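You operate a simulated robot arm through the tools that you are given. There is no shell and no other tool.

Carry out the task below with a simulated robot arm. There is one attempt and no reset: what you move stays moved.

JOB
Turn the star wheel on the drawer cabinet to 3 and lock it.
Fine: loosen the red star knob and pull the red pin; then push the pin in and tighten the knob.

It is judged by the outcome, as a careful person would: the job done as asked, and still so three seconds after it is handed in. It fails if anything else is knocked over, pushed out of place, dropped, spilled or broken.

ROBOT AND FRAMES
A 7-joint arm with a three-finger gripper, fixed in place. Base frame: the origin is on the floor under the middle of its stand, x ahead of it, y to its left, z up. Lengths are in cm, angles in degrees, forces in N, time in s.
With the tool pointing down near the work surface it reaches from about 46 to 90 cm from the base axis. Its first joint turns from -166.0 to 166.0 degrees. Payload 2.69 kg.
Tool frame: the origin (TCP) lies between the finger pads and is the grasp point; the fingertips stand 2.9 cm ahead of it; z points along the fingers, y is the line along which they close. The gripper opens to 12 cm; its body begins 7.8 cm behind the TCP.
Orientation is told as [roll, pitch, yaw] about the base's x, y, z axes, in that order, counted from this pose: with the fingers straight down and closing along the base's y, the tool's x points along the base's -x, its y along +y and its z along -z.

CONTROLS
- The arm moves only by the tool arm_command. Its argument "series" is a list of rows, each a list of 3 entries, a list of its own where there are three numbers: the shift along the base's x, y, z in cm, then the turn, a rotation vector about the base's x, y, z in degrees, then the finger opening in cm, from 0 to 12. In form: [[[dx, dy, dz], [ax, ay, az], gripper], ...]. A call has 1 to 20 rows; each row is the pose to reach, as a shift and turn from the pose commanded when the call began. Rows are played at 5 a second. More than 5 cm and 8.6 degrees between two rows, or a gripper value outside its range, and nothing of the call is played. Where a pose cannot be reached the arm comes as near as it can. A force on the tool above 40 N (or 10 N above the force at the start of the call, whichever is more), or a blocked arm, ends the call early, and 0.2 s more pass. Each finger travels about 13.62 cm/s and halts on what it meets, pressing with about 40 N; the grip force reading is that of the motor and also rises with nothing between the fingers. The clock runs only during rows and for 0.2 s after the last one: add rows that repeat a pose to give the fingers time. It gives the time, the measured TCP pose, the force on the tool (base axes), the opening and the grip force at its end, in the units of the frame above (readings bear some noise), with the torque about the TCP (base axes, N m) and any sound that the robot's microphone picked up, and new pictures: "pictures" is both (left out), scene, wrist or none.
- Cameras (640 x 400 px; columns grow to the right, rows downward): "scene" is fixed at [39.89, -65.17, 157.69]; the picture's right is [0.33, 0.95, 0.00], its down [0.88, -0.30, -0.37] and it looks along [-0.35, 0.12, -0.93] (base axes); focal length 366 px, centre (320, 200). "wrist" rides on the gripper at [6.3, 0, -10.4] in the tool frame; the picture's right is [0.00, 1.00, 0.00], its down [-0.83, 0.00, -0.56] and it looks along [-0.56, 0.00, 0.83] (tool axes); focal length 275 px, centre (320, 200). There is no depth. A picture from a camera that has moved, and an enlarged one, comes with that camera's place and axes in the base frame and with its lens.
- lift_body(by): moves the trunk up (or, below 0, down) by that many cm; the arm rides with it, the base frame stays. It gives what a move gives, with no picture.
- close_up(camera, box): a new picture of the part [left, top, right, bottom] of that camera's present view, enlarged. The clock stands still meanwhile.
- hand_in(): hands the job in; it is judged then, once.

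Nothing tells you positions but the pictures and the camera data. Unless the task says otherwise, let go and move clear before handing in.

The tools are called as a command line: name --argument value ..., lists and objects as JSON in quotes. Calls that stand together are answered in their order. arm_command: Moves the arm, as the interface text tells. Its arguments: {"type":"object","properties":{"series":{"type":"array"},"pictures":{"type":"string","enum":["both","scene","wrist","none"]}},"required":["series"]} The other tools are called the same way: lift_body (by) moves the trunk up or down; close_up (camera, box) takes an enlarged picture of a part of a camera's view; hand_in () hands the job in.

At the start:

```text
clock: 0.0
tool_pos: [21.68, -47.42, 118.54]
tool_rot: [0.0, -0.1, 0.0]
wrist_force: [0.6, 0.8, -0.5]
moment: [0.01, 0.03, -0.02]
gripper_width: 11.99
finger_force: 0.1
trunk travel left (down, up): [-52.5, 6.1]
```

scene: 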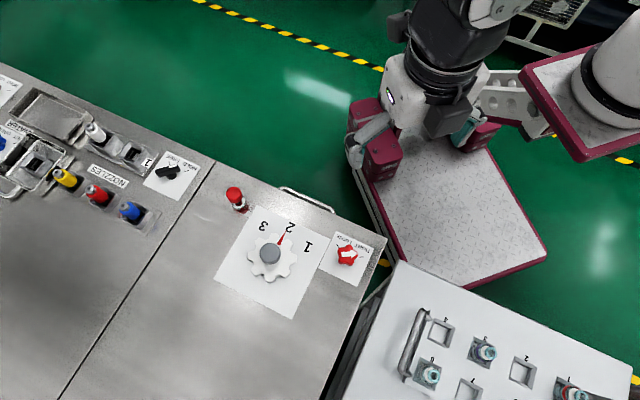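
wrist: 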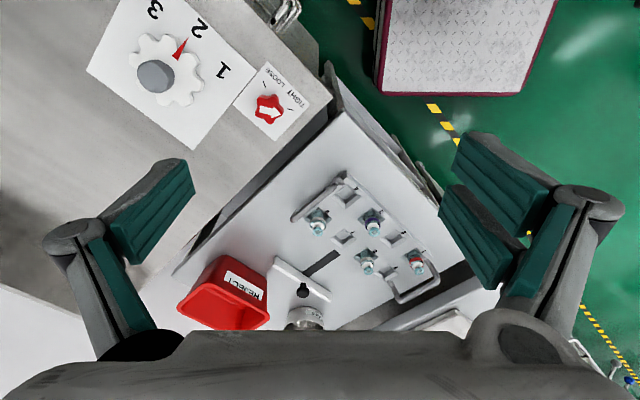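

I see the star wheel on the cabinet top with numbers 1-2-3, a red pin near it and a red star knob marked TIGHT/LOOSE. I'll take close-ups first to localize them.

close_up --camera "scene" --box '[200, 160, 400, 330]'

close_up --camera "wrist" --box '[80, 0, 340, 160]'

close_up --camera "scene" --box '[215, 175, 295, 225]'

close_up --camera "scene" --box '[310, 225, 390, 290]'

```text
2.35 times, centred on (300, 245) of scene
camera zoom: at [39.89, -65.17, 157.69], right [0.33, 0.95, 0.0], down [0.88, -0.3, -0.37], along [-0.35, 0.12, -0.93], focal length 860 px, centre (367, 94)
```

zoom: 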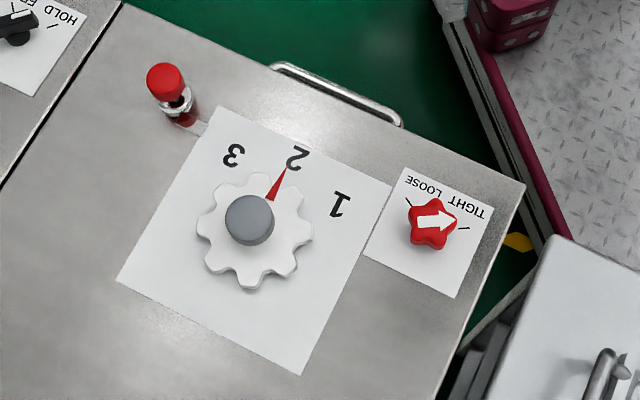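

```text
2.46 times, centred on (210, 80) of wrist
camera zoom: at [15.4, -47.47, 128.92], right [0.0, 1.0, 0.0], down [0.83, 0.0, 0.56], along [0.56, 0.0, -0.83], focal length 678 px, centre (591, 495)
```

zoom: 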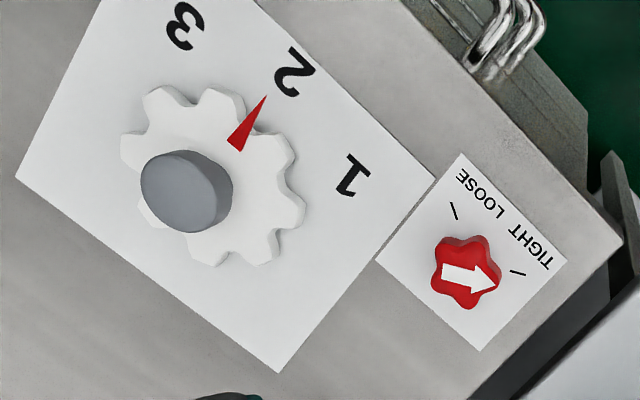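

```text
8.00 times, centred on (255, 200) of scene
camera zoom: at [39.89, -65.17, 157.69], right [0.33, 0.95, 0.0], down [0.88, -0.3, -0.37], along [-0.35, 0.12, -0.93], focal length 2925 px, centre (840, 200)
```

zoom: 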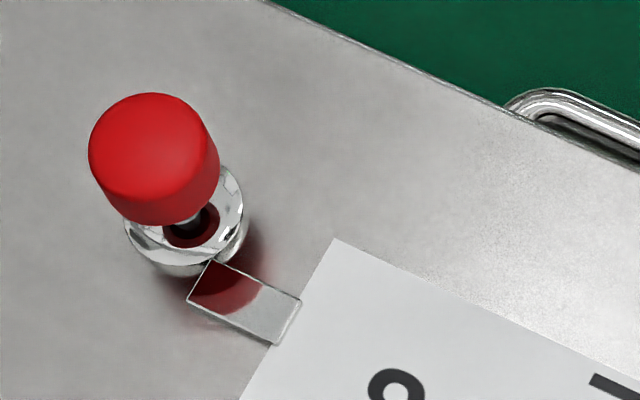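

```text
6.15 times, centred on (350, 258) of scene
camera zoom: at [39.89, -65.17, 157.69], right [0.33, 0.95, 0.0], down [0.88, -0.3, -0.37], along [-0.35, 0.12, -0.93], focal length 2250 px, centre (135, -154)
```

zoom: 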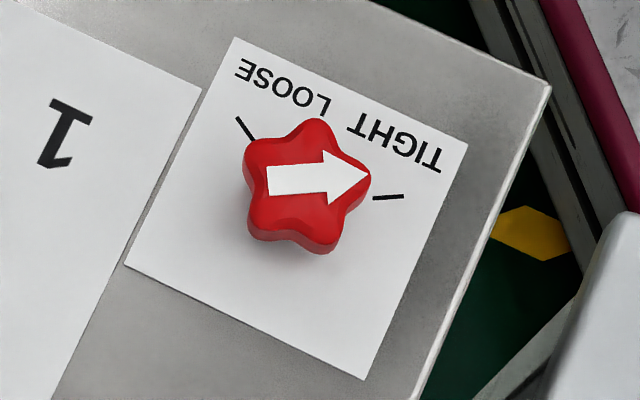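

The wheel sits near (22, -68, 91), the red knob near (26.7, -54.6, 89.7) and the pin somewhere near (9, -72). I'll move the wrist camera back and over so all three are visible from a second viewpoint.

arm_command --series '[[[-3.3, -2.4, -1], [0, 0, 0], 12], [[-6.6, -4.9, -2], [0, 0, 0], 12], [[-9.9, -7.3, -3.2], [0, 0, 0], 12], [[-13.1, -9.7, -4.3], [0, 0, 0], 12], [[-16.4, -12.2, -5.4], [0, 0, 0], 12], [[-19.7, -14.6, -6.5], [0, 0, 0], 12], [[-19.7, -14.6, -6.5], [0, 0, 0], 12]]'

```text
clock: 1.6
tool_pos: [1.89, -62.02, 112.11]
tool_rot: [0.0, 0.0, 0.0]
wrist_force: [-0.5, -1.0, 0.0]
moment: [-0.02, 0.04, 0.0]
gripper_width: 11.97
finger_force: 0.0
trunk travel left (down, up): [-52.5, 6.1]
camera wrist: at [-4.28, -62.15, 122.47], right [0.0, 1.0, 0.0], down [0.83, 0.0, 0.56], along [0.56, 0.0, -0.83], focal length 275 px, centre (320, 200)
```

scene: 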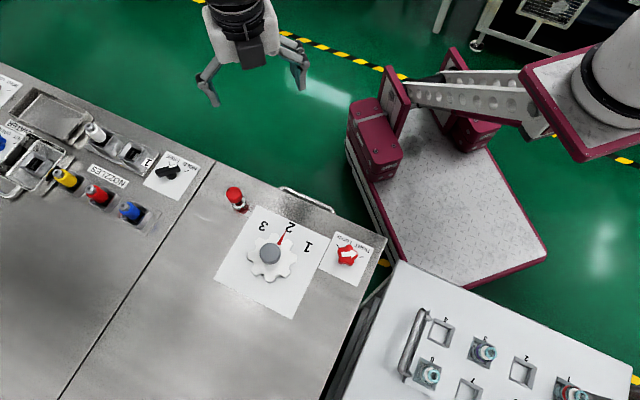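
wrist: 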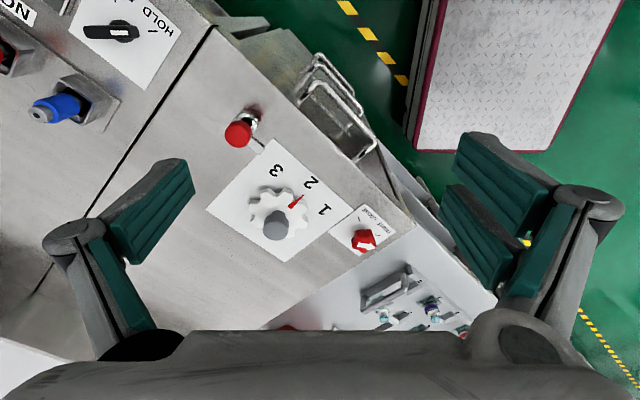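

Now the pin, wheel and knob are all in the wrist view. I'll enlarge for accurate triangulation.

close_up --camera "wrist" --box '[200, 90, 420, 270]'

close_up --camera "wrist" --box '[200, 95, 296, 155]'

close_up --camera "scene" --box '[210, 200, 338, 300]'

```text
2.22 times, centred on (310, 180) of wrist
camera zoom: at [-4.28, -62.15, 122.47], right [0.0, 1.0, 0.0], down [0.83, 0.0, 0.56], along [0.56, 0.0, -0.83], focal length 612 px, centre (342, 244)
```

zoom: 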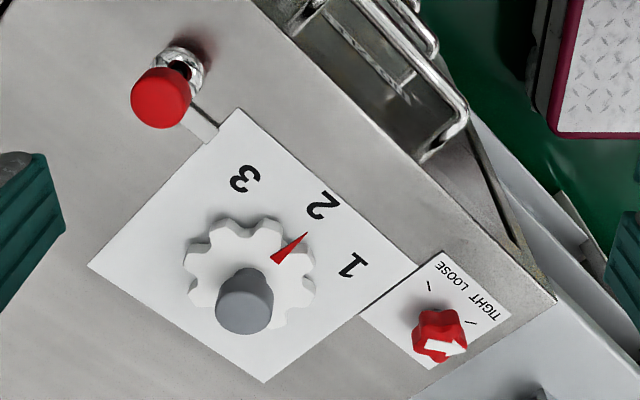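

```text
6.67 times, centred on (248, 125) of wrist
camera zoom: at [-4.28, -62.15, 122.47], right [0.0, 1.0, 0.0], down [0.83, 0.0, 0.56], along [0.56, 0.0, -0.83], focal length 1835 px, centre (800, 700)
```

zoom: 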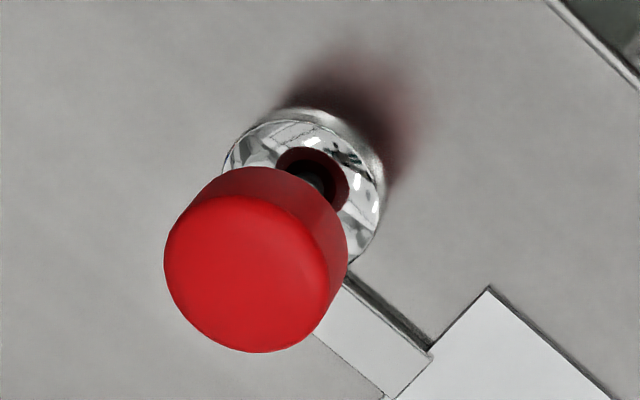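

```text
4.00 times, centred on (274, 250) of scene
camera zoom: at [39.89, -65.17, 157.69], right [0.33, 0.95, 0.0], down [0.88, -0.3, -0.37], along [-0.35, 0.12, -0.93], focal length 1462 px, centre (504, 0)
```

zoom: 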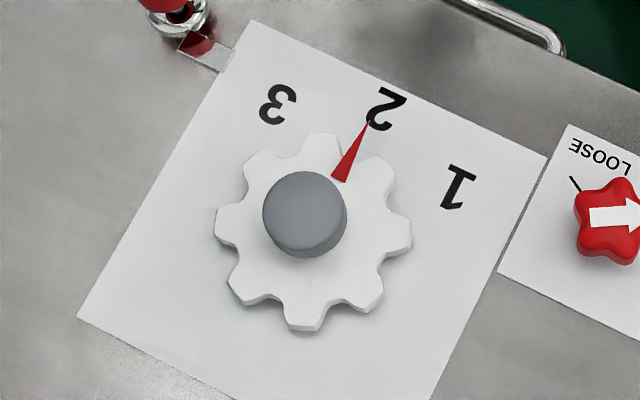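

Triangulation gives: pin cap top (7.8, -72.1, 90.8), hub top (21.9, -68.7, 91.6), knob top (26.7, -54.8, 89.7), with the cabinet surface near z 86.3. Positions 1/2/3 lie at 90/135/180 degrees and the knob must turn about +120 from TIGHT (75) to LOOSE (195). I'll move above the knob first, with the yaw set for a lobe-matched grip.

arm_command --series '[[[3.5, 1.0, -1.4], [0, 0, -7.3], 12], [[7.0, 2.0, -2.8], [0, 0, -14.6], 12], [[10.5, 3.1, -4.3], [0, 0, -21.9], 12], [[14.0, 4.1, -5.7], [0, 0, -29.2], 12], [[17.6, 5.1, -7.1], [0, 0, -36.5], 12], [[21.1, 6.2, -8.5], [0, 0, -43.8], 10], [[24.7, 7.2, -10], [0, 0, -51], 8], [[24.7, 7.2, -10], [0, 0, -51], 7], [[24.7, 7.2, -10], [0, 0, -51], 7]]'

```text
clock: 3.6
tool_pos: [26.78, -54.84, 102.27]
tool_rot: [0.0, 0.0, -51.1]
wrist_force: [0.0, -0.1, -0.2]
moment: [-0.01, 0.0, 0.0]
gripper_width: 6.99
finger_force: 0.1
trunk travel left (down, up): [-52.5, 6.1]
camera wrist: at [22.83, -49.97, 112.53], right [0.77, 0.63, 0.0], down [0.53, -0.64, 0.56], along [0.35, -0.43, -0.83], focal length 275 px, centre (320, 200)
```

scene: 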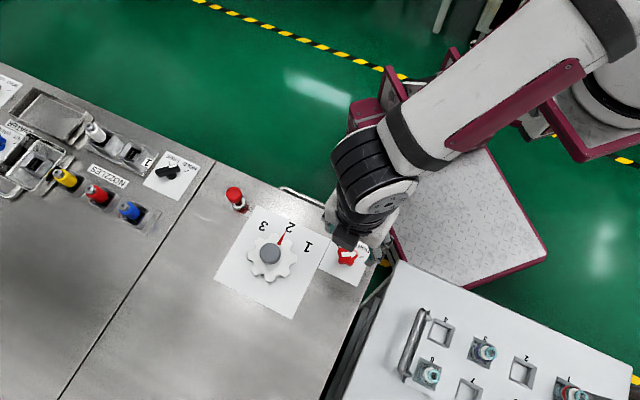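
wrist: 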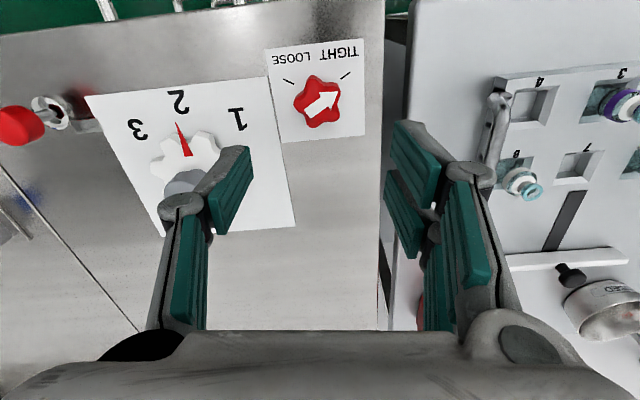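

The yaw works and the knob lies right under the gripper. I'll enlarge it to check the alignment before coming down.

close_up --camera "wrist" --box '[255, 35, 383, 155]'

close_up --camera "wrist" --box '[150, 100, 500, 340]'

```text
3.33 times, centred on (319, 95) of wrist
camera zoom: at [22.83, -49.97, 112.53], right [0.77, 0.63, 0.0], down [0.53, -0.64, 0.56], along [0.35, -0.43, -0.83], focal length 918 px, centre (323, 550)
```

zoom: 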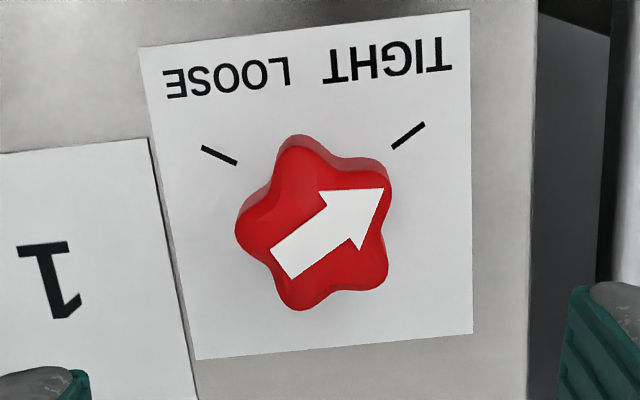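

```text
1.67 times, centred on (325, 220) of wrist
camera zoom: at [22.83, -49.97, 112.53], right [0.77, 0.63, 0.0], down [0.53, -0.64, 0.56], along [0.35, -0.43, -0.83], focal length 459 px, centre (312, 167)
```

zoom: 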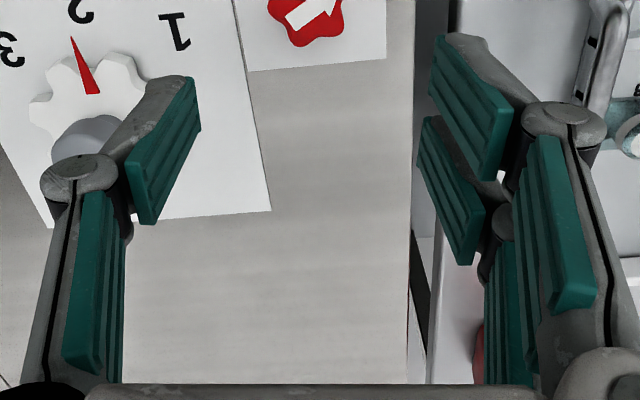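

The knob centre refines to (26.5, -54.6) and the arrow/marks agree with 75° and 195°. I'll descend with the fingers straddling it, stopping slightly above to check.

arm_command --series '[[[-0.1, 0.1, -3], [0, 0, 0], 7], [[-0.18, 0.22, -6], [0, 0, 0], 7], [[-0.18, 0.22, -9], [0, 0, 0], 7], [[-0.18, 0.22, -9.5], [0, 0, 0], 7], [[-0.18, 0.22, -9.5], [0, 0, 0], 7]]'

```text
clock: 4.8
tool_pos: [26.36, -54.57, 92.53]
tool_rot: [0.0, 0.0, -51.0]
wrist_force: [-0.8, -0.1, 0.0]
moment: [-0.01, 0.0, -0.02]
gripper_width: 7.0
finger_force: 0.1
trunk travel left (down, up): [-52.5, 6.1]
camera wrist: at [22.51, -49.74, 102.97], right [0.77, 0.63, 0.0], down [0.53, -0.64, 0.56], along [0.35, -0.43, -0.83], focal length 275 px, centre (320, 200)
```

scene: 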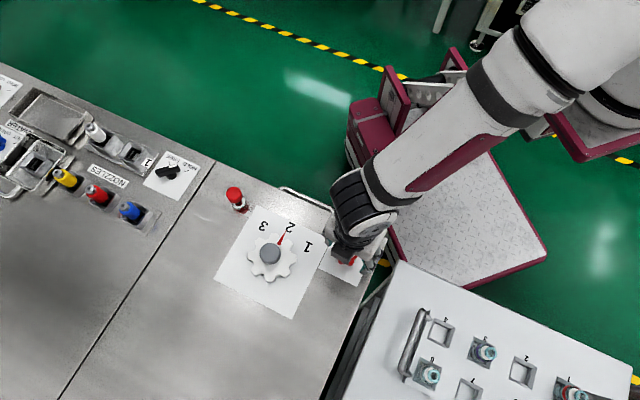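
wrist: 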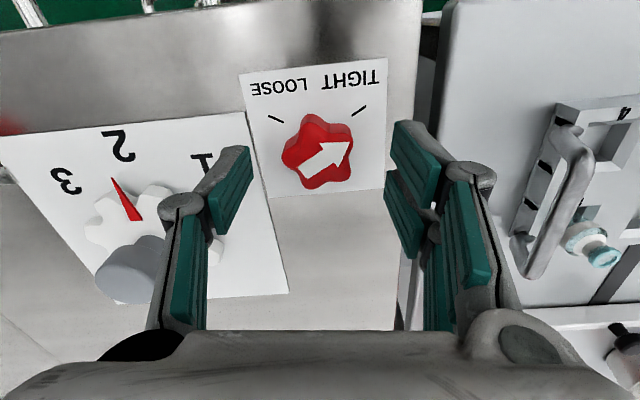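

Alignment looks good: knob centred at about (26.4, -54.6) directly under the TCP. I descend the last ~2.3 cm with the fingers still open.

arm_command --series '[[[0, 0, -1], [0, 0, 0], 7], [[0, 0, -1.8], [0, 0, 0], 7], [[0, 0, -2.3], [0, 0, 0], 7], [[0, 0, -2.3], [0, 0, 0], 7]]' --pictures "wrist"

```text
clock: 5.8
tool_pos: [26.49, -54.67, 90.24]
tool_rot: [0.0, 0.0, -51.0]
wrist_force: [0.0, -1.0, -0.3]
moment: [-0.05, 0.03, 0.0]
gripper_width: 7.0
finger_force: 0.1
trunk travel left (down, up): [-52.5, 6.1]
camera wrist: at [22.54, -49.77, 100.63], right [0.77, 0.63, 0.0], down [0.53, -0.64, 0.56], along [0.35, -0.43, -0.83], focal length 275 px, centre (320, 200)
```

wrist: 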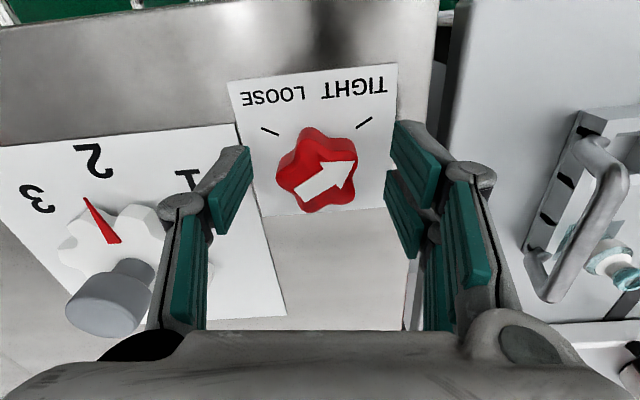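

The fingers straddle the knob at the right height. Closing on it now.

arm_command --series '[[[0, 0, 0], [0, 0, 0], 4.5], [[0, 0, 0], [0, 0, 0], 3], [[0, 0, 0], [0, 0, 0], 2], [[0, 0, 0], [0, 0, 0], 2]]' --pictures "wrist"

```text
clock: 6.8
tool_pos: [26.42, -54.65, 90.3]
tool_rot: [0.1, 0.0, -50.9]
wrist_force: [-4.2, -3.6, -2.1]
moment: [-0.29, 0.04, -0.03]
gripper_width: 3.74
finger_force: 44.7
trunk travel left (down, up): [-52.5, 6.1]
camera wrist: at [22.49, -49.8, 100.64], right [0.77, 0.63, 0.0], down [0.53, -0.64, 0.56], along [0.35, -0.43, -0.83], focal length 275 px, centre (320, 200)
```

wrist: 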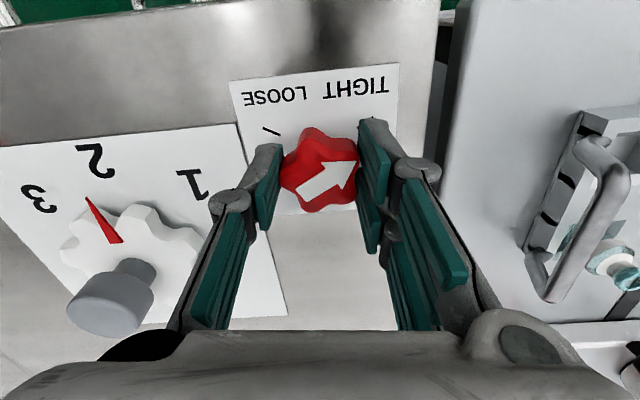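

Gripped firmly at 3.7 cm. I'll turn it counter-clockwise, first 40° as a check.

arm_command --series '[[[0, 0, 0], [0, 0, 5], 2], [[0, 0, 0], [0, 0, 11], 2], [[0, 0, 0], [0, 0, 18], 2], [[0, 0, 0], [0, 0, 25], 2], [[0, 0, 0], [0, 0, 32], 2], [[0, 0, 0], [0, 0, 40], 2], [[0, 0, 0], [0, 0, 40], 2]]' --pictures "wrist"

```text
clock: 8.4
tool_pos: [26.28, -54.82, 90.36]
tool_rot: [-0.1, -0.1, -10.9]
wrist_force: [-9.0, -17.9, -4.5]
moment: [-0.64, 0.26, -0.02]
gripper_width: 3.73
finger_force: 45.4
trunk travel left (down, up): [-52.5, 6.1]
camera wrist: at [20.25, -53.59, 100.64], right [0.19, 0.98, 0.0], down [0.82, -0.15, 0.56], along [0.55, -0.11, -0.83], focal length 275 px, centre (320, 200)
```

wrist: 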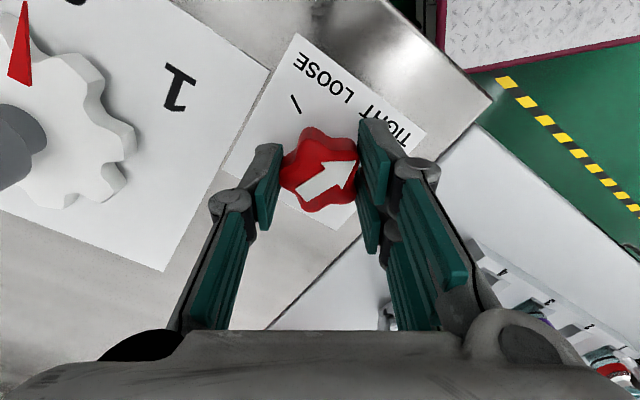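

The knob turns with the gripper, but side force is building, so the knob axis is slightly off from my TCP. I'll shift to relieve that while continuing another 40°.

arm_command --series '[[[-0.14, -0.28, 0], [0, 0, 0], 2], [[-0.12, -0.32, 0], [0, 0, 7], 2], [[-0.11, -0.36, 0], [0, 0, 14], 2], [[-0.1, -0.4, 0], [0, 0, 21], 2], [[-0.08, -0.43, 0], [0, 0, 28], 2], [[-0.07, -0.46, 0], [0, 0, 34], 2], [[-0.06, -0.49, 0], [0, 0, 40], 2], [[-0.06, -0.49, 0], [0, 0, 40], 2]]' --pictures "wrist"

```text
clock: 10.2
tool_pos: [26.33, -54.78, 90.39]
tool_rot: [0.1, -0.1, 29.1]
wrist_force: [0.0, 17.2, 19.0]
moment: [0.78, -0.09, 0.02]
gripper_width: 3.73
finger_force: 44.4
trunk travel left (down, up): [-52.5, 6.1]
camera wrist: at [21.01, -58.03, 100.64], right [-0.49, 0.87, 0.0], down [0.72, 0.41, 0.56], along [0.48, 0.27, -0.83], focal length 275 px, centre (320, 200)
```

wrist: 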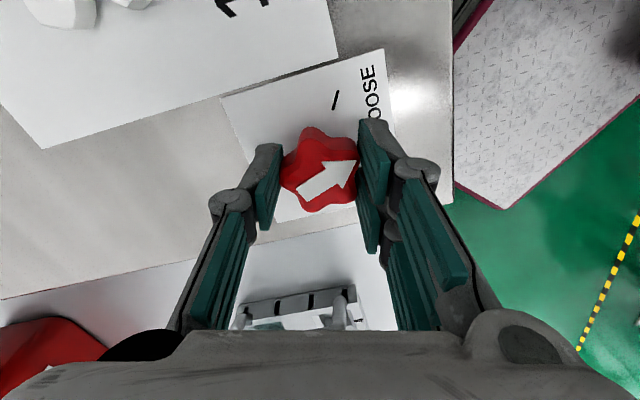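

Over-corrected: the true axis seems to be at about (26.33, -54.77), and the knob lifts slightly as it unscrews. I'll re-centre and do the last 40°.

arm_command --series '[[[-0.08, 0.25, 0.12], [0, 0, 0], 2], [[-0.1, 0.3, 0.15], [0, 0, 7], 2], [[-0.1, 0.3, 0.16], [0, 0, 14], 2], [[-0.1, 0.3, 0.17], [0, 0, 21], 2], [[-0.1, 0.3, 0.18], [0, 0, 28], 2], [[-0.1, 0.3, 0.19], [0, 0, 34], 2], [[-0.1, 0.3, 0.2], [0, 0, 40], 2], [[-0.1, 0.3, 0.2], [0, 0, 40], 2]]' --pictures "wrist"

```text
clock: 11.7
tool_pos: [26.4, -54.94, 90.28]
tool_rot: [-0.3, -0.1, 64.1]
wrist_force: [6.5, -7.9, -16.8]
moment: [-0.56, -0.09, -0.01]
gripper_width: 3.73
finger_force: 44.8
trunk travel left (down, up): [-52.5, 6.1]
stopped in row 7: the force on the tool passed its limit at 41 N (the readings are from after the stop); the commanded pose is now the measured one
camera wrist: at [23.8, -60.58, 100.67], right [-0.9, 0.43, 0.0], down [0.36, 0.75, 0.56], along [0.24, 0.5, -0.83], focal length 275 px, centre (320, 200)
```

wrist: 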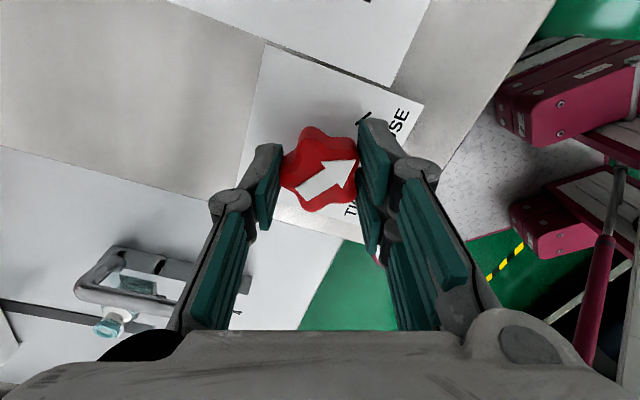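

The turn stopped at about 115° of 120° from side/vertical load, not twist. I'll relax that load and finish the last few degrees gently.

arm_command --series '[[[0.03, -0.04, -0.08], [0, 0, 0], 2], [[0.06, -0.07, -0.12], [0, 0, 1], 2], [[0.06, -0.07, -0.12], [0, 0, 2.5], 2], [[0.06, -0.07, -0.12], [0, 0, 2.5], 2]]' --pictures "wrist"

close_up --camera "wrist" --box '[230, 80, 430, 250]'

```text
clock: 12.7
tool_pos: [26.54, -54.88, 90.36]
tool_rot: [-0.2, 0.0, 66.6]
wrist_force: [5.7, -4.3, -2.2]
moment: [0.19, -0.23, -0.02]
gripper_width: 3.75
finger_force: 44.9
trunk travel left (down, up): [-52.5, 6.1]
camera wrist: at [24.08, -60.7, 100.67], right [-0.92, 0.39, 0.0], down [0.33, 0.76, 0.56], along [0.22, 0.51, -0.83], focal length 275 px, centre (320, 200)
```

wrist: 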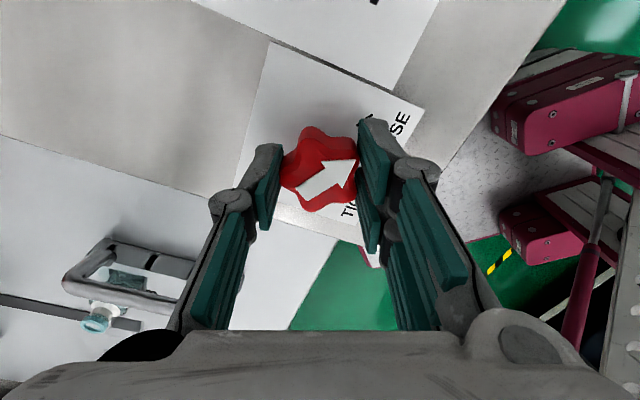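

```text
2.35 times, centred on (330, 165) of wrist
camera zoom: at [24.08, -60.7, 100.67], right [-0.92, 0.39, 0.0], down [0.33, 0.76, 0.56], along [0.22, 0.51, -0.83], focal length 648 px, centre (296, 282)
```

zoom: 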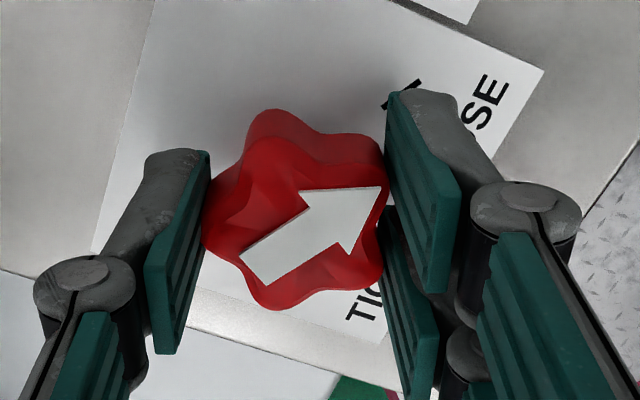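

The load is relaxed and the arrow is nearly at the LOOSE mark. A few more degrees, watching the twist.

arm_command --series '[[[0.02, -0.02, 0], [0, 0, 1.5], 2], [[0.03, -0.03, 0], [0, 0, 3], 2], [[0.03, -0.03, 0], [0, 0, 3.5], 2], [[0.03, -0.03, 0], [0, 0, 3.5], 2]]' --pictures "none"

```text
clock: 13.7
tool_pos: [26.54, -54.9, 90.21]
tool_rot: [-0.1, -0.1, 70.0]
wrist_force: [7.2, -0.1, 3.7]
moment: [0.29, -0.2, -0.65]
gripper_width: 3.72
finger_force: 45.0
trunk travel left (down, up): [-52.5, 6.1]
```

Twist resistance of 0.65 N·m appeared: that's the LOOSE stop. I'll open the fingers and rise clear.

arm_command --series '[[[0, 0, 0], [0, 0, -1], 4.5], [[0, 0, 0], [0, 0, -1], 7], [[0, 0, 0], [0, 0, -1], 7], [[0, 0, 3], [0, 0, -1], 7], [[0, 0, 7], [0, 0, -1], 7], [[0, 0, 11], [0, 0, -1], 7], [[0, 0, 11], [0, 0, -1], 7]]'

close_up --camera "wrist" --box '[230, 20, 430, 160]'

```text
clock: 15.3
tool_pos: [26.57, -54.93, 101.32]
tool_rot: [-0.1, 0.0, 69.1]
wrist_force: [0.4, -0.8, -0.4]
moment: [0.0, -0.01, -0.02]
gripper_width: 6.99
finger_force: 0.1
trunk travel left (down, up): [-52.5, 6.1]
camera wrist: at [24.38, -60.84, 111.64], right [-0.94, 0.35, 0.0], down [0.29, 0.78, 0.56], along [0.2, 0.52, -0.83], focal length 275 px, centre (320, 200)
```

scene: 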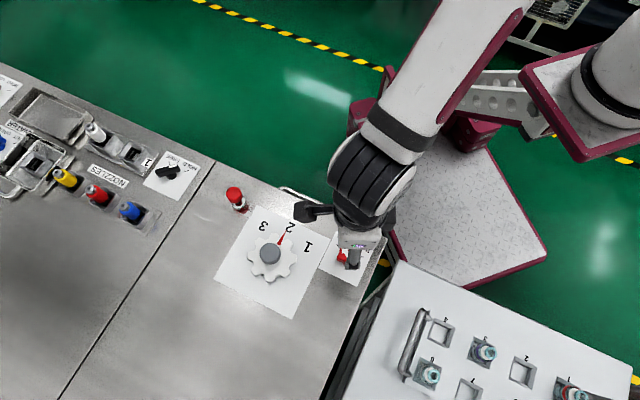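
wrist: 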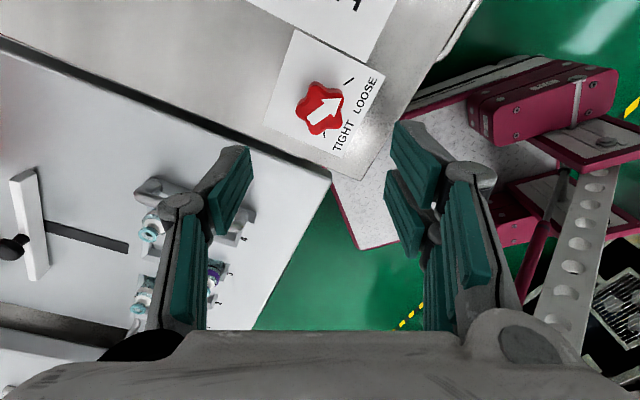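

```text
2.86 times, centred on (330, 90) of wrist
camera zoom: at [24.38, -60.84, 111.64], right [-0.94, 0.35, 0.0], down [0.29, 0.78, 0.56], along [0.2, 0.52, -0.83], focal length 786 px, centre (291, 514)
```

zoom: 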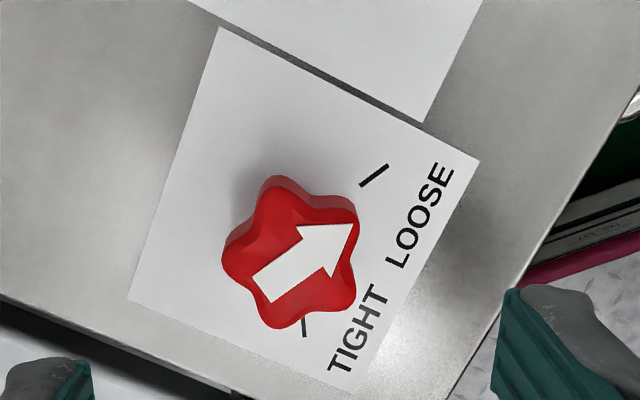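

The arrow now points right at LOOSE. Next I go above the red pin with the yaw back to 0.

arm_command --series '[[[-1.9, -1.7, 1.5], [0, 0, -7], 7], [[-3.8, -3.4, 2], [0, 0, -14], 7], [[-5.7, -5.2, 2], [0, 0, -21], 7], [[-7.6, -6.9, 2], [0, 0, -28], 7], [[-9.5, -8.6, 2], [0, 0, -35], 7], [[-11.4, -10.3, 2], [0, 0, -42], 7], [[-13.3, -12.0, 2], [0, 0, -49], 7], [[-15.2, -13.8, 2], [0, 0, -56], 7], [[-17.1, -15.5, 2], [0, 0, -63], 7], [[-18.8, -17.2, 2], [0, 0, -69], 7], [[-18.8, -17.2, 2], [0, 0, -69], 7]]'

close_up --camera "wrist" --box '[240, 30, 400, 170]'

```text
clock: 17.7
tool_pos: [7.79, -72.1, 103.29]
tool_rot: [-0.1, 0.0, -0.1]
wrist_force: [-1.1, 0.6, -0.5]
moment: [0.01, 0.02, 0.01]
gripper_width: 7.0
finger_force: 0.1
trunk travel left (down, up): [-52.5, 6.1]
camera wrist: at [1.5, -72.15, 113.6], right [0.0, 1.0, 0.0], down [0.83, 0.0, 0.56], along [0.56, 0.0, -0.83], focal length 275 px, centre (320, 200)
```

scene: 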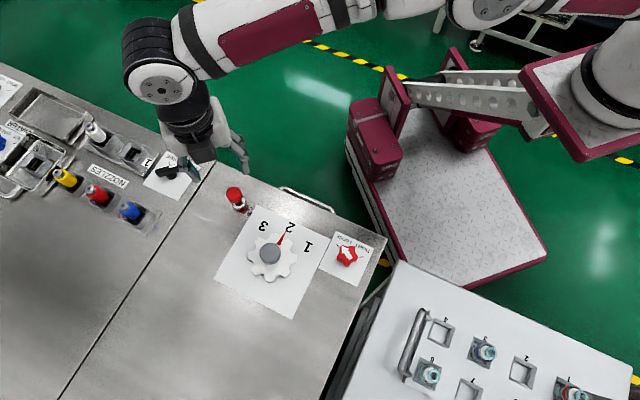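
wrist: 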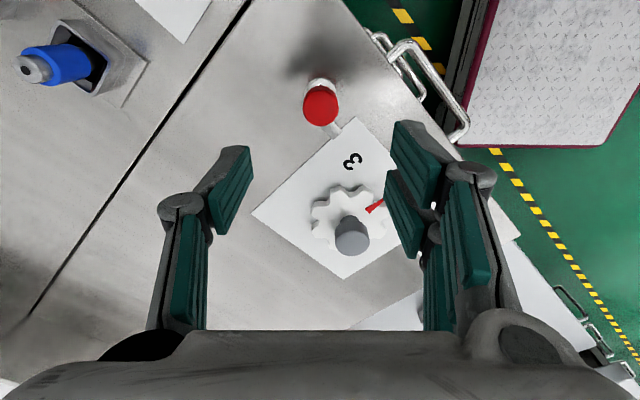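

```text
2.86 times, centred on (320, 100) of wrist
camera zoom: at [1.5, -72.15, 113.6], right [0.0, 1.0, 0.0], down [0.83, 0.0, 0.56], along [0.56, 0.0, -0.83], focal length 786 px, centre (320, 486)
```

zoom: 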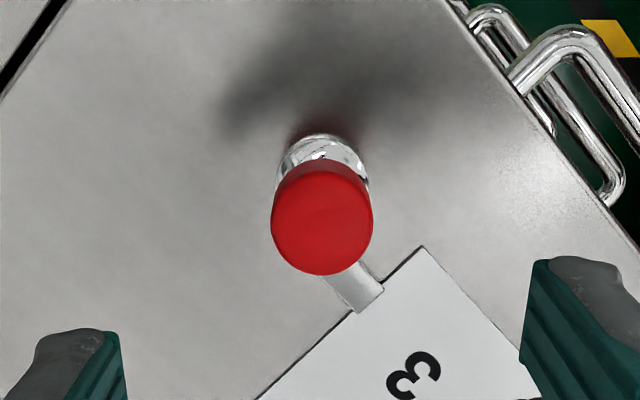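

The pin cap (about 3 cm wide, z ≈ 89–90.8) is centred at (7.9, -72.1), just below the TCP. I'll descend around it and close.

arm_command --series '[[[0, 0, -3], [0, 0, 0], 7], [[0.05, 0, -6], [0, 0, 0], 7], [[0.05, 0, -9], [0, 0, 0], 7], [[0.05, 0, -11], [0, 0, 0], 7], [[0.05, 0, -12.1], [0, 0, 0], 7], [[0.05, 0, -12.1], [0, 0, 0], 7]]'

close_up --camera "wrist" --box '[200, 80, 440, 260]'

```text
clock: 19.1
tool_pos: [7.69, -72.06, 91.1]
tool_rot: [0.0, 0.1, -0.1]
wrist_force: [0.1, 0.0, -0.5]
moment: [0.02, 0.0, 0.0]
gripper_width: 6.98
finger_force: 0.0
trunk travel left (down, up): [-52.5, 6.1]
camera wrist: at [1.55, -72.12, 101.46], right [-0.01, 1.0, 0.0], down [0.83, 0.01, 0.56], along [0.56, 0.0, -0.83], focal length 275 px, centre (320, 200)
```

scene: 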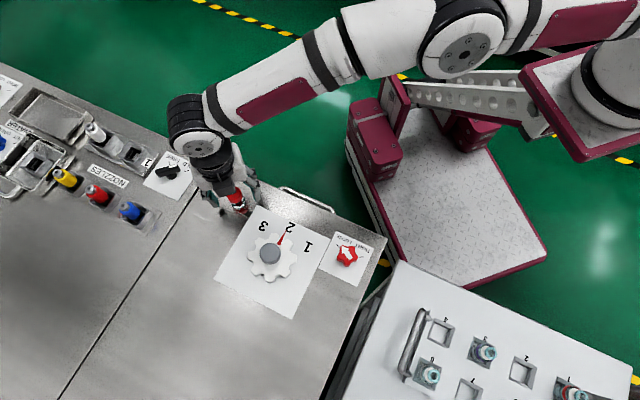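
wrist: 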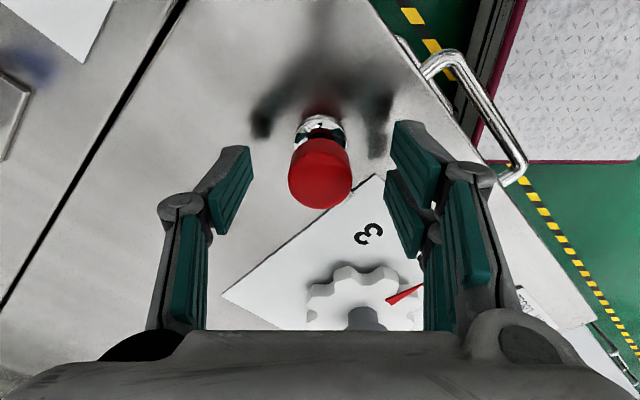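

```text
2.22 times, centred on (320, 170) of wrist
camera zoom: at [1.55, -72.12, 101.46], right [-0.01, 1.0, 0.0], down [0.83, 0.01, 0.56], along [0.56, 0.0, -0.83], focal length 612 px, centre (320, 267)
```

zoom: 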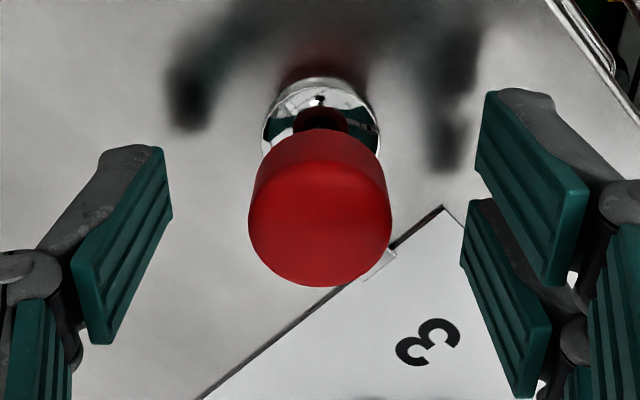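

The cap is centred between the fingers. Close, then check the grip.

arm_command --series '[[[0, 0, 0], [0, 0, 0], 4.5], [[0, 0, 0], [0, 0, 0], 2.8], [[0, 0, 0], [0, 0, 0], 1.5], [[0, 0, 0], [0, 0, 0], 1.5]]' --pictures "wrist"

```text
clock: 20.1
tool_pos: [7.7, -72.12, 91.21]
tool_rot: [-0.1, 0.0, -0.1]
wrist_force: [-0.1, -0.4, -0.8]
moment: [-0.04, 0.01, 0.06]
gripper_width: 2.84
finger_force: 45.2
trunk travel left (down, up): [-52.5, 6.1]
camera wrist: at [1.55, -72.13, 101.48], right [-0.01, 1.0, 0.0], down [0.83, 0.01, 0.56], along [0.56, 0.0, -0.83], focal length 275 px, centre (320, 200)
```

wrist: 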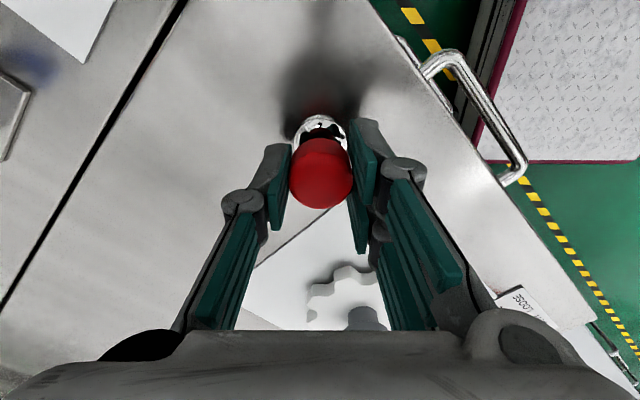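

Gripped the pin cap at 2.84 cm with almost no side load. Now I pull straight up in small steps and watch the force.

arm_command --series '[[[0, 0, 0.3], [0, 0, 0], 1.5], [[0, 0, 0.6], [0, 0, 0], 1.5], [[0, 0, 0.9], [0, 0, 0], 1.5], [[0, 0, 0.9], [0, 0, 0], 1.5]]' --pictures "wrist"

```text
clock: 21.1
tool_pos: [7.86, -72.16, 91.91]
tool_rot: [-0.1, 0.0, 0.0]
wrist_force: [2.3, 1.9, -1.4]
moment: [0.09, 0.18, -0.03]
gripper_width: 2.82
finger_force: 44.8
trunk travel left (down, up): [-52.5, 6.1]
camera wrist: at [1.55, -72.15, 102.4], right [-0.01, 1.0, 0.0], down [0.83, 0.01, 0.56], along [0.56, 0.0, -0.83], focal length 275 px, centre (320, 200)
```

wrist: 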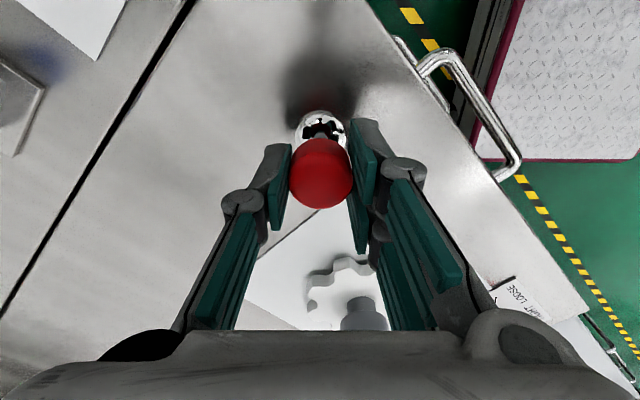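

The cap follows the gripper up with little force. I keep pulling until I feel the stop.

arm_command --series '[[[0, 0, 0.2], [0, 0, 0], 1.5], [[0, 0, 0.4], [0, 0, 0], 1.5], [[0, 0, 0.6], [0, 0, 0], 1.5], [[0, 0, 0.6], [0, 0, 0], 1.5]]' --pictures "wrist"

```text
clock: 22.1
tool_pos: [7.73, -72.14, 92.81]
tool_rot: [-0.1, 0.0, 0.0]
wrist_force: [4.4, 1.4, -2.0]
moment: [0.03, -0.05, -0.01]
gripper_width: 2.85
finger_force: 45.5
trunk travel left (down, up): [-52.5, 6.1]
camera wrist: at [1.55, -72.13, 103.02], right [-0.01, 1.0, 0.0], down [0.83, 0.01, 0.56], along [0.56, 0.0, -0.83], focal length 275 px, centre (320, 200)
```

wrist: 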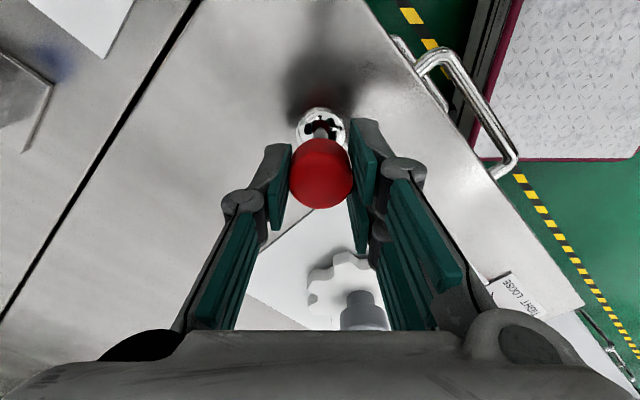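

arm_command --series '[[[0, 0, 0.2], [0, 0, 0], 1.5], [[0, 0, 0.4], [0, 0, 0], 1.5], [[0, 0, 0.6], [0, 0, 0], 1.5], [[0, 0, 0.6], [0, 0, 0], 1.5]]' --pictures "wrist"

close_up --camera "wrist" --box '[240, 80, 400, 220]'

```text
clock: 23.1
tool_pos: [7.8, -72.28, 93.15]
tool_rot: [0.0, 0.0, 0.0]
wrist_force: [2.6, -3.2, -15.2]
moment: [-0.36, -0.31, -0.03]
gripper_width: 2.83
finger_force: 44.8
trunk travel left (down, up): [-52.5, 6.1]
camera wrist: at [1.55, -72.16, 103.49], right [-0.01, 1.0, 0.0], down [0.83, 0.0, 0.56], along [0.56, 0.0, -0.83], focal length 275 px, centre (320, 200)
```

wrist: 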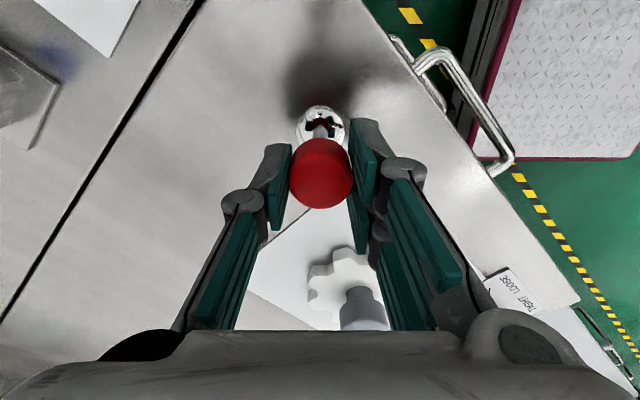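

```text
2.86 times, centred on (320, 150) of wrist
camera zoom: at [1.55, -72.16, 103.49], right [-0.01, 1.0, 0.0], down [0.83, 0.0, 0.56], along [0.56, 0.0, -0.83], focal length 786 px, centre (320, 343)
```

zoom: 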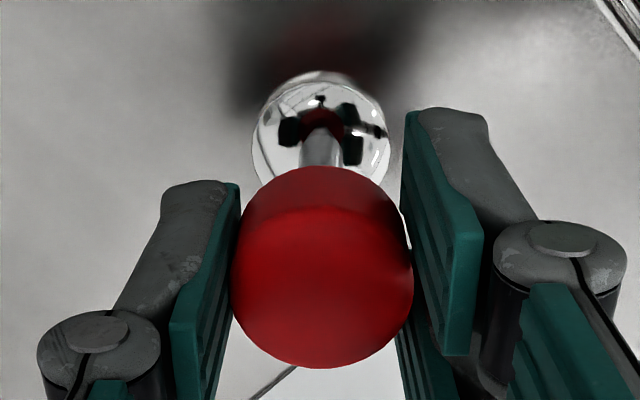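

The pin came up about 2 cm and now resists with 15 N: the top stop. I'll relax slightly, open the fingers and see whether it stays out.

arm_command --series '[[[0, 0, -0.12], [0, 0, 0], 1.5], [[0, 0, -0.12], [0, 0, 0], 3.2], [[0, 0, -0.12], [0, 0, 0], 5], [[0, 0, -0.12], [0, 0, 0], 7], [[0, 0, -0.12], [0, 0, 0], 7]]' --pictures "wrist"

close_up --camera "wrist" --box '[240, 80, 400, 220]'

```text
clock: 24.3
tool_pos: [7.79, -72.2, 93.15]
tool_rot: [-0.1, 0.0, -0.1]
wrist_force: [-0.6, -0.1, -1.5]
moment: [0.01, 0.01, -0.02]
gripper_width: 7.0
finger_force: 0.1
trunk travel left (down, up): [-52.5, 6.1]
camera wrist: at [1.54, -72.13, 103.53], right [-0.01, 1.0, 0.0], down [0.83, 0.01, 0.56], along [0.56, 0.0, -0.83], focal length 275 px, centre (320, 200)
```

wrist: 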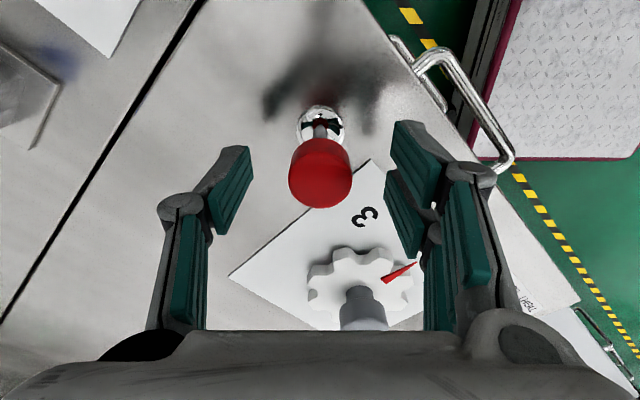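

```text
2.86 times, centred on (320, 150) of wrist
camera zoom: at [1.54, -72.13, 103.53], right [-0.01, 1.0, 0.0], down [0.83, 0.01, 0.56], along [0.56, 0.0, -0.83], focal length 786 px, centre (320, 343)
```

zoom: 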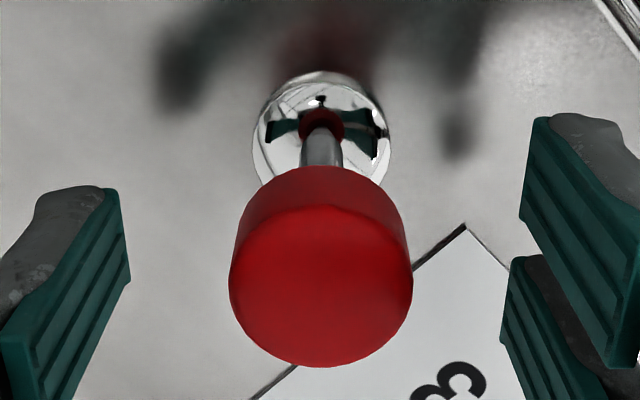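

The pin stays out on its own. I'll rise and move over the wheel with yaw -45 so the fingers straddle the hub clear of the red pointer.

arm_command --series '[[[0, 0, 4], [0, 0, 0], 7], [[0, 0, 8], [0, 0, 0], 7], [[0, 0, 11], [0, 0, 0], 7], [[3.5, 0.8, 11], [0, 0, -8], 7], [[7, 1.7, 11], [0, 0, -16], 7], [[10.5, 2.5, 11], [0, 0, -24], 7], [[12.5, 3.0, 11], [0, 0, -32], 7], [[14.1, 3.4, 11], [0, 0, -40], 7], [[14.1, 3.4, 11], [0, 0, -45], 7], [[14.1, 3.4, 11], [0, 0, -45], 7]]'

close_up --camera "wrist" --box '[220, 20, 420, 180]'

close_up --camera "scene" --box '[200, 170, 400, 310]'

```text
clock: 26.5
tool_pos: [21.9, -68.78, 104.11]
tool_rot: [-0.1, 0.0, -45.1]
wrist_force: [0.5, -0.3, -0.5]
moment: [-0.07, -0.04, 0.03]
gripper_width: 7.0
finger_force: 0.0
trunk travel left (down, up): [-52.5, 6.1]
camera wrist: at [17.49, -64.32, 114.5], right [0.7, 0.71, 0.0], down [0.59, -0.58, 0.56], along [0.39, -0.39, -0.83], focal length 275 px, centre (320, 200)
```

scene: 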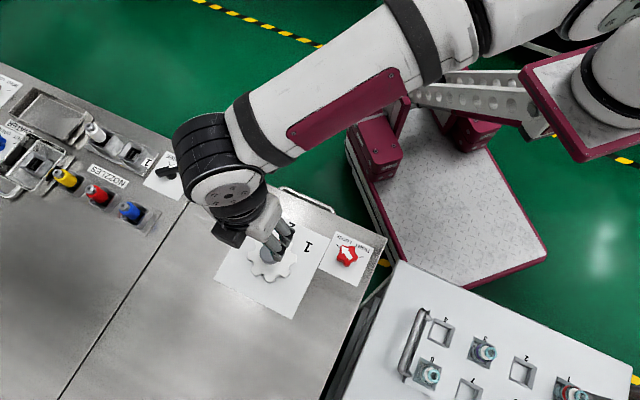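
wrist: 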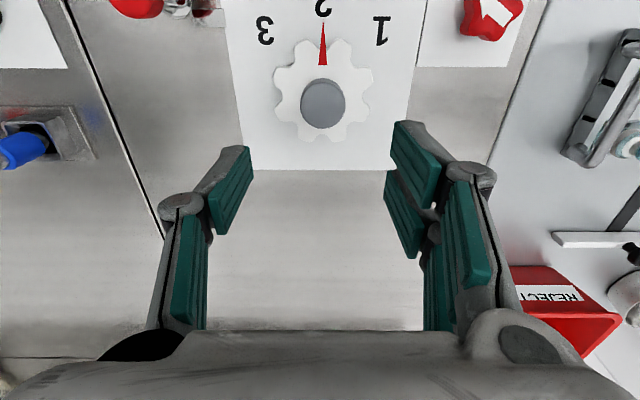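

```text
2.50 times, centred on (320, 100) of wrist
camera zoom: at [17.49, -64.32, 114.5], right [0.7, 0.71, 0.0], down [0.59, -0.58, 0.56], along [0.39, -0.39, -0.83], focal length 688 px, centre (320, 450)
```

zoom: 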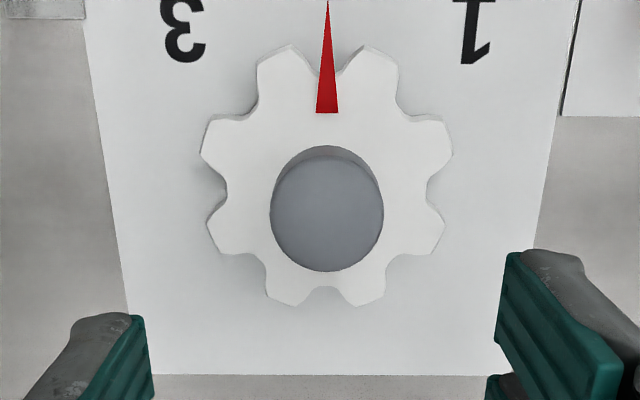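

```text
2.86 times, centred on (300, 240) of scene
camera zoom: at [39.89, -65.17, 157.69], right [0.33, 0.95, 0.0], down [0.88, -0.3, -0.37], along [-0.35, 0.12, -0.93], focal length 1044 px, centre (377, 86)
```

zoom: 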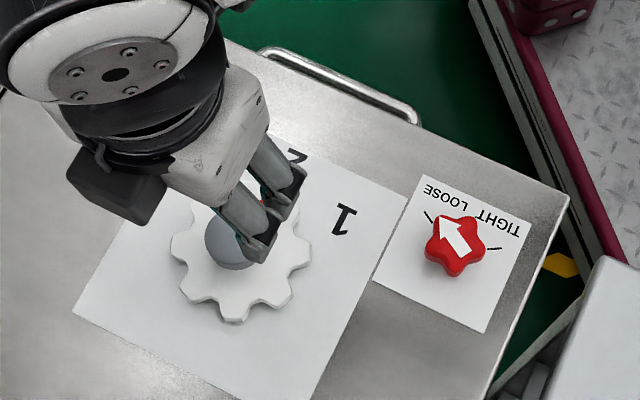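

I can see the wheel clearly: hub centre ≈ (22.0, -68.5), 3.7 cm wide, disc top ≈ z 88.0, pointer at 2. I'll descend around the hub, with tips staying above the disc.

arm_command --series '[[[0, 0.1, -3], [0, 0, 0], 7], [[0.05, 0.2, -6], [0, 0, 0], 7], [[0.05, 0.2, -9], [0, 0, 0], 7], [[0.05, 0.2, -11.5], [0, 0, 0], 7], [[0.05, 0.2, -12.6], [0, 0, 0], 7], [[0.05, 0.2, -12.6], [0, 0, 0], 7]]'

close_up --camera "wrist" --box '[200, 60, 440, 260]'

```text
clock: 27.9
tool_pos: [21.94, -68.55, 91.56]
tool_rot: [-0.2, 0.0, -45.0]
wrist_force: [0.3, -0.7, 0.1]
moment: [0.04, -0.03, 0.01]
gripper_width: 7.0
finger_force: 0.1
trunk travel left (down, up): [-52.5, 6.1]
camera wrist: at [17.53, -64.09, 101.9], right [0.7, 0.71, 0.0], down [0.59, -0.58, 0.56], along [0.39, -0.39, -0.83], focal length 275 px, centre (320, 200)
```

scene: 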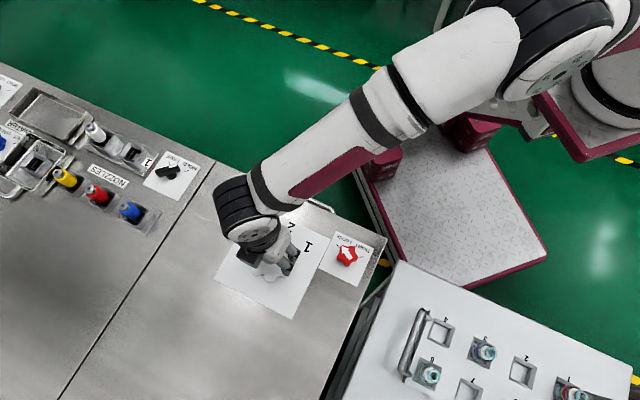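
wrist: 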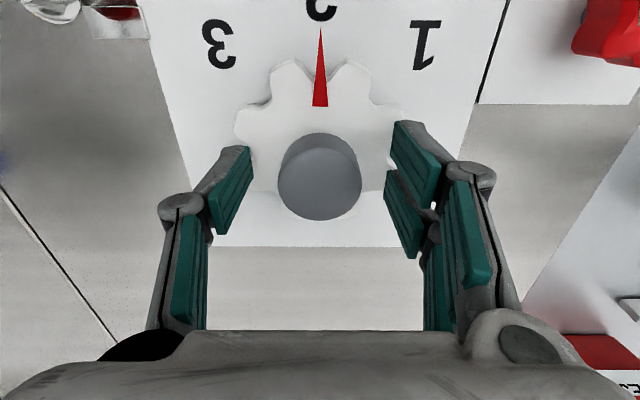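

```text
2.00 times, centred on (320, 160) of wrist
camera zoom: at [17.53, -64.09, 101.9], right [0.7, 0.71, 0.0], down [0.59, -0.58, 0.56], along [0.39, -0.39, -0.83], focal length 551 px, centre (320, 280)
```

zoom: 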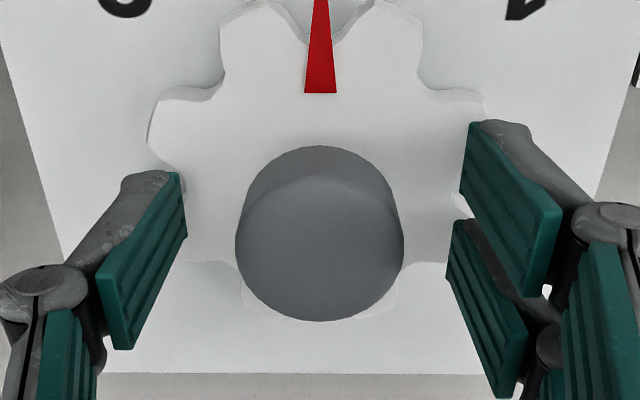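

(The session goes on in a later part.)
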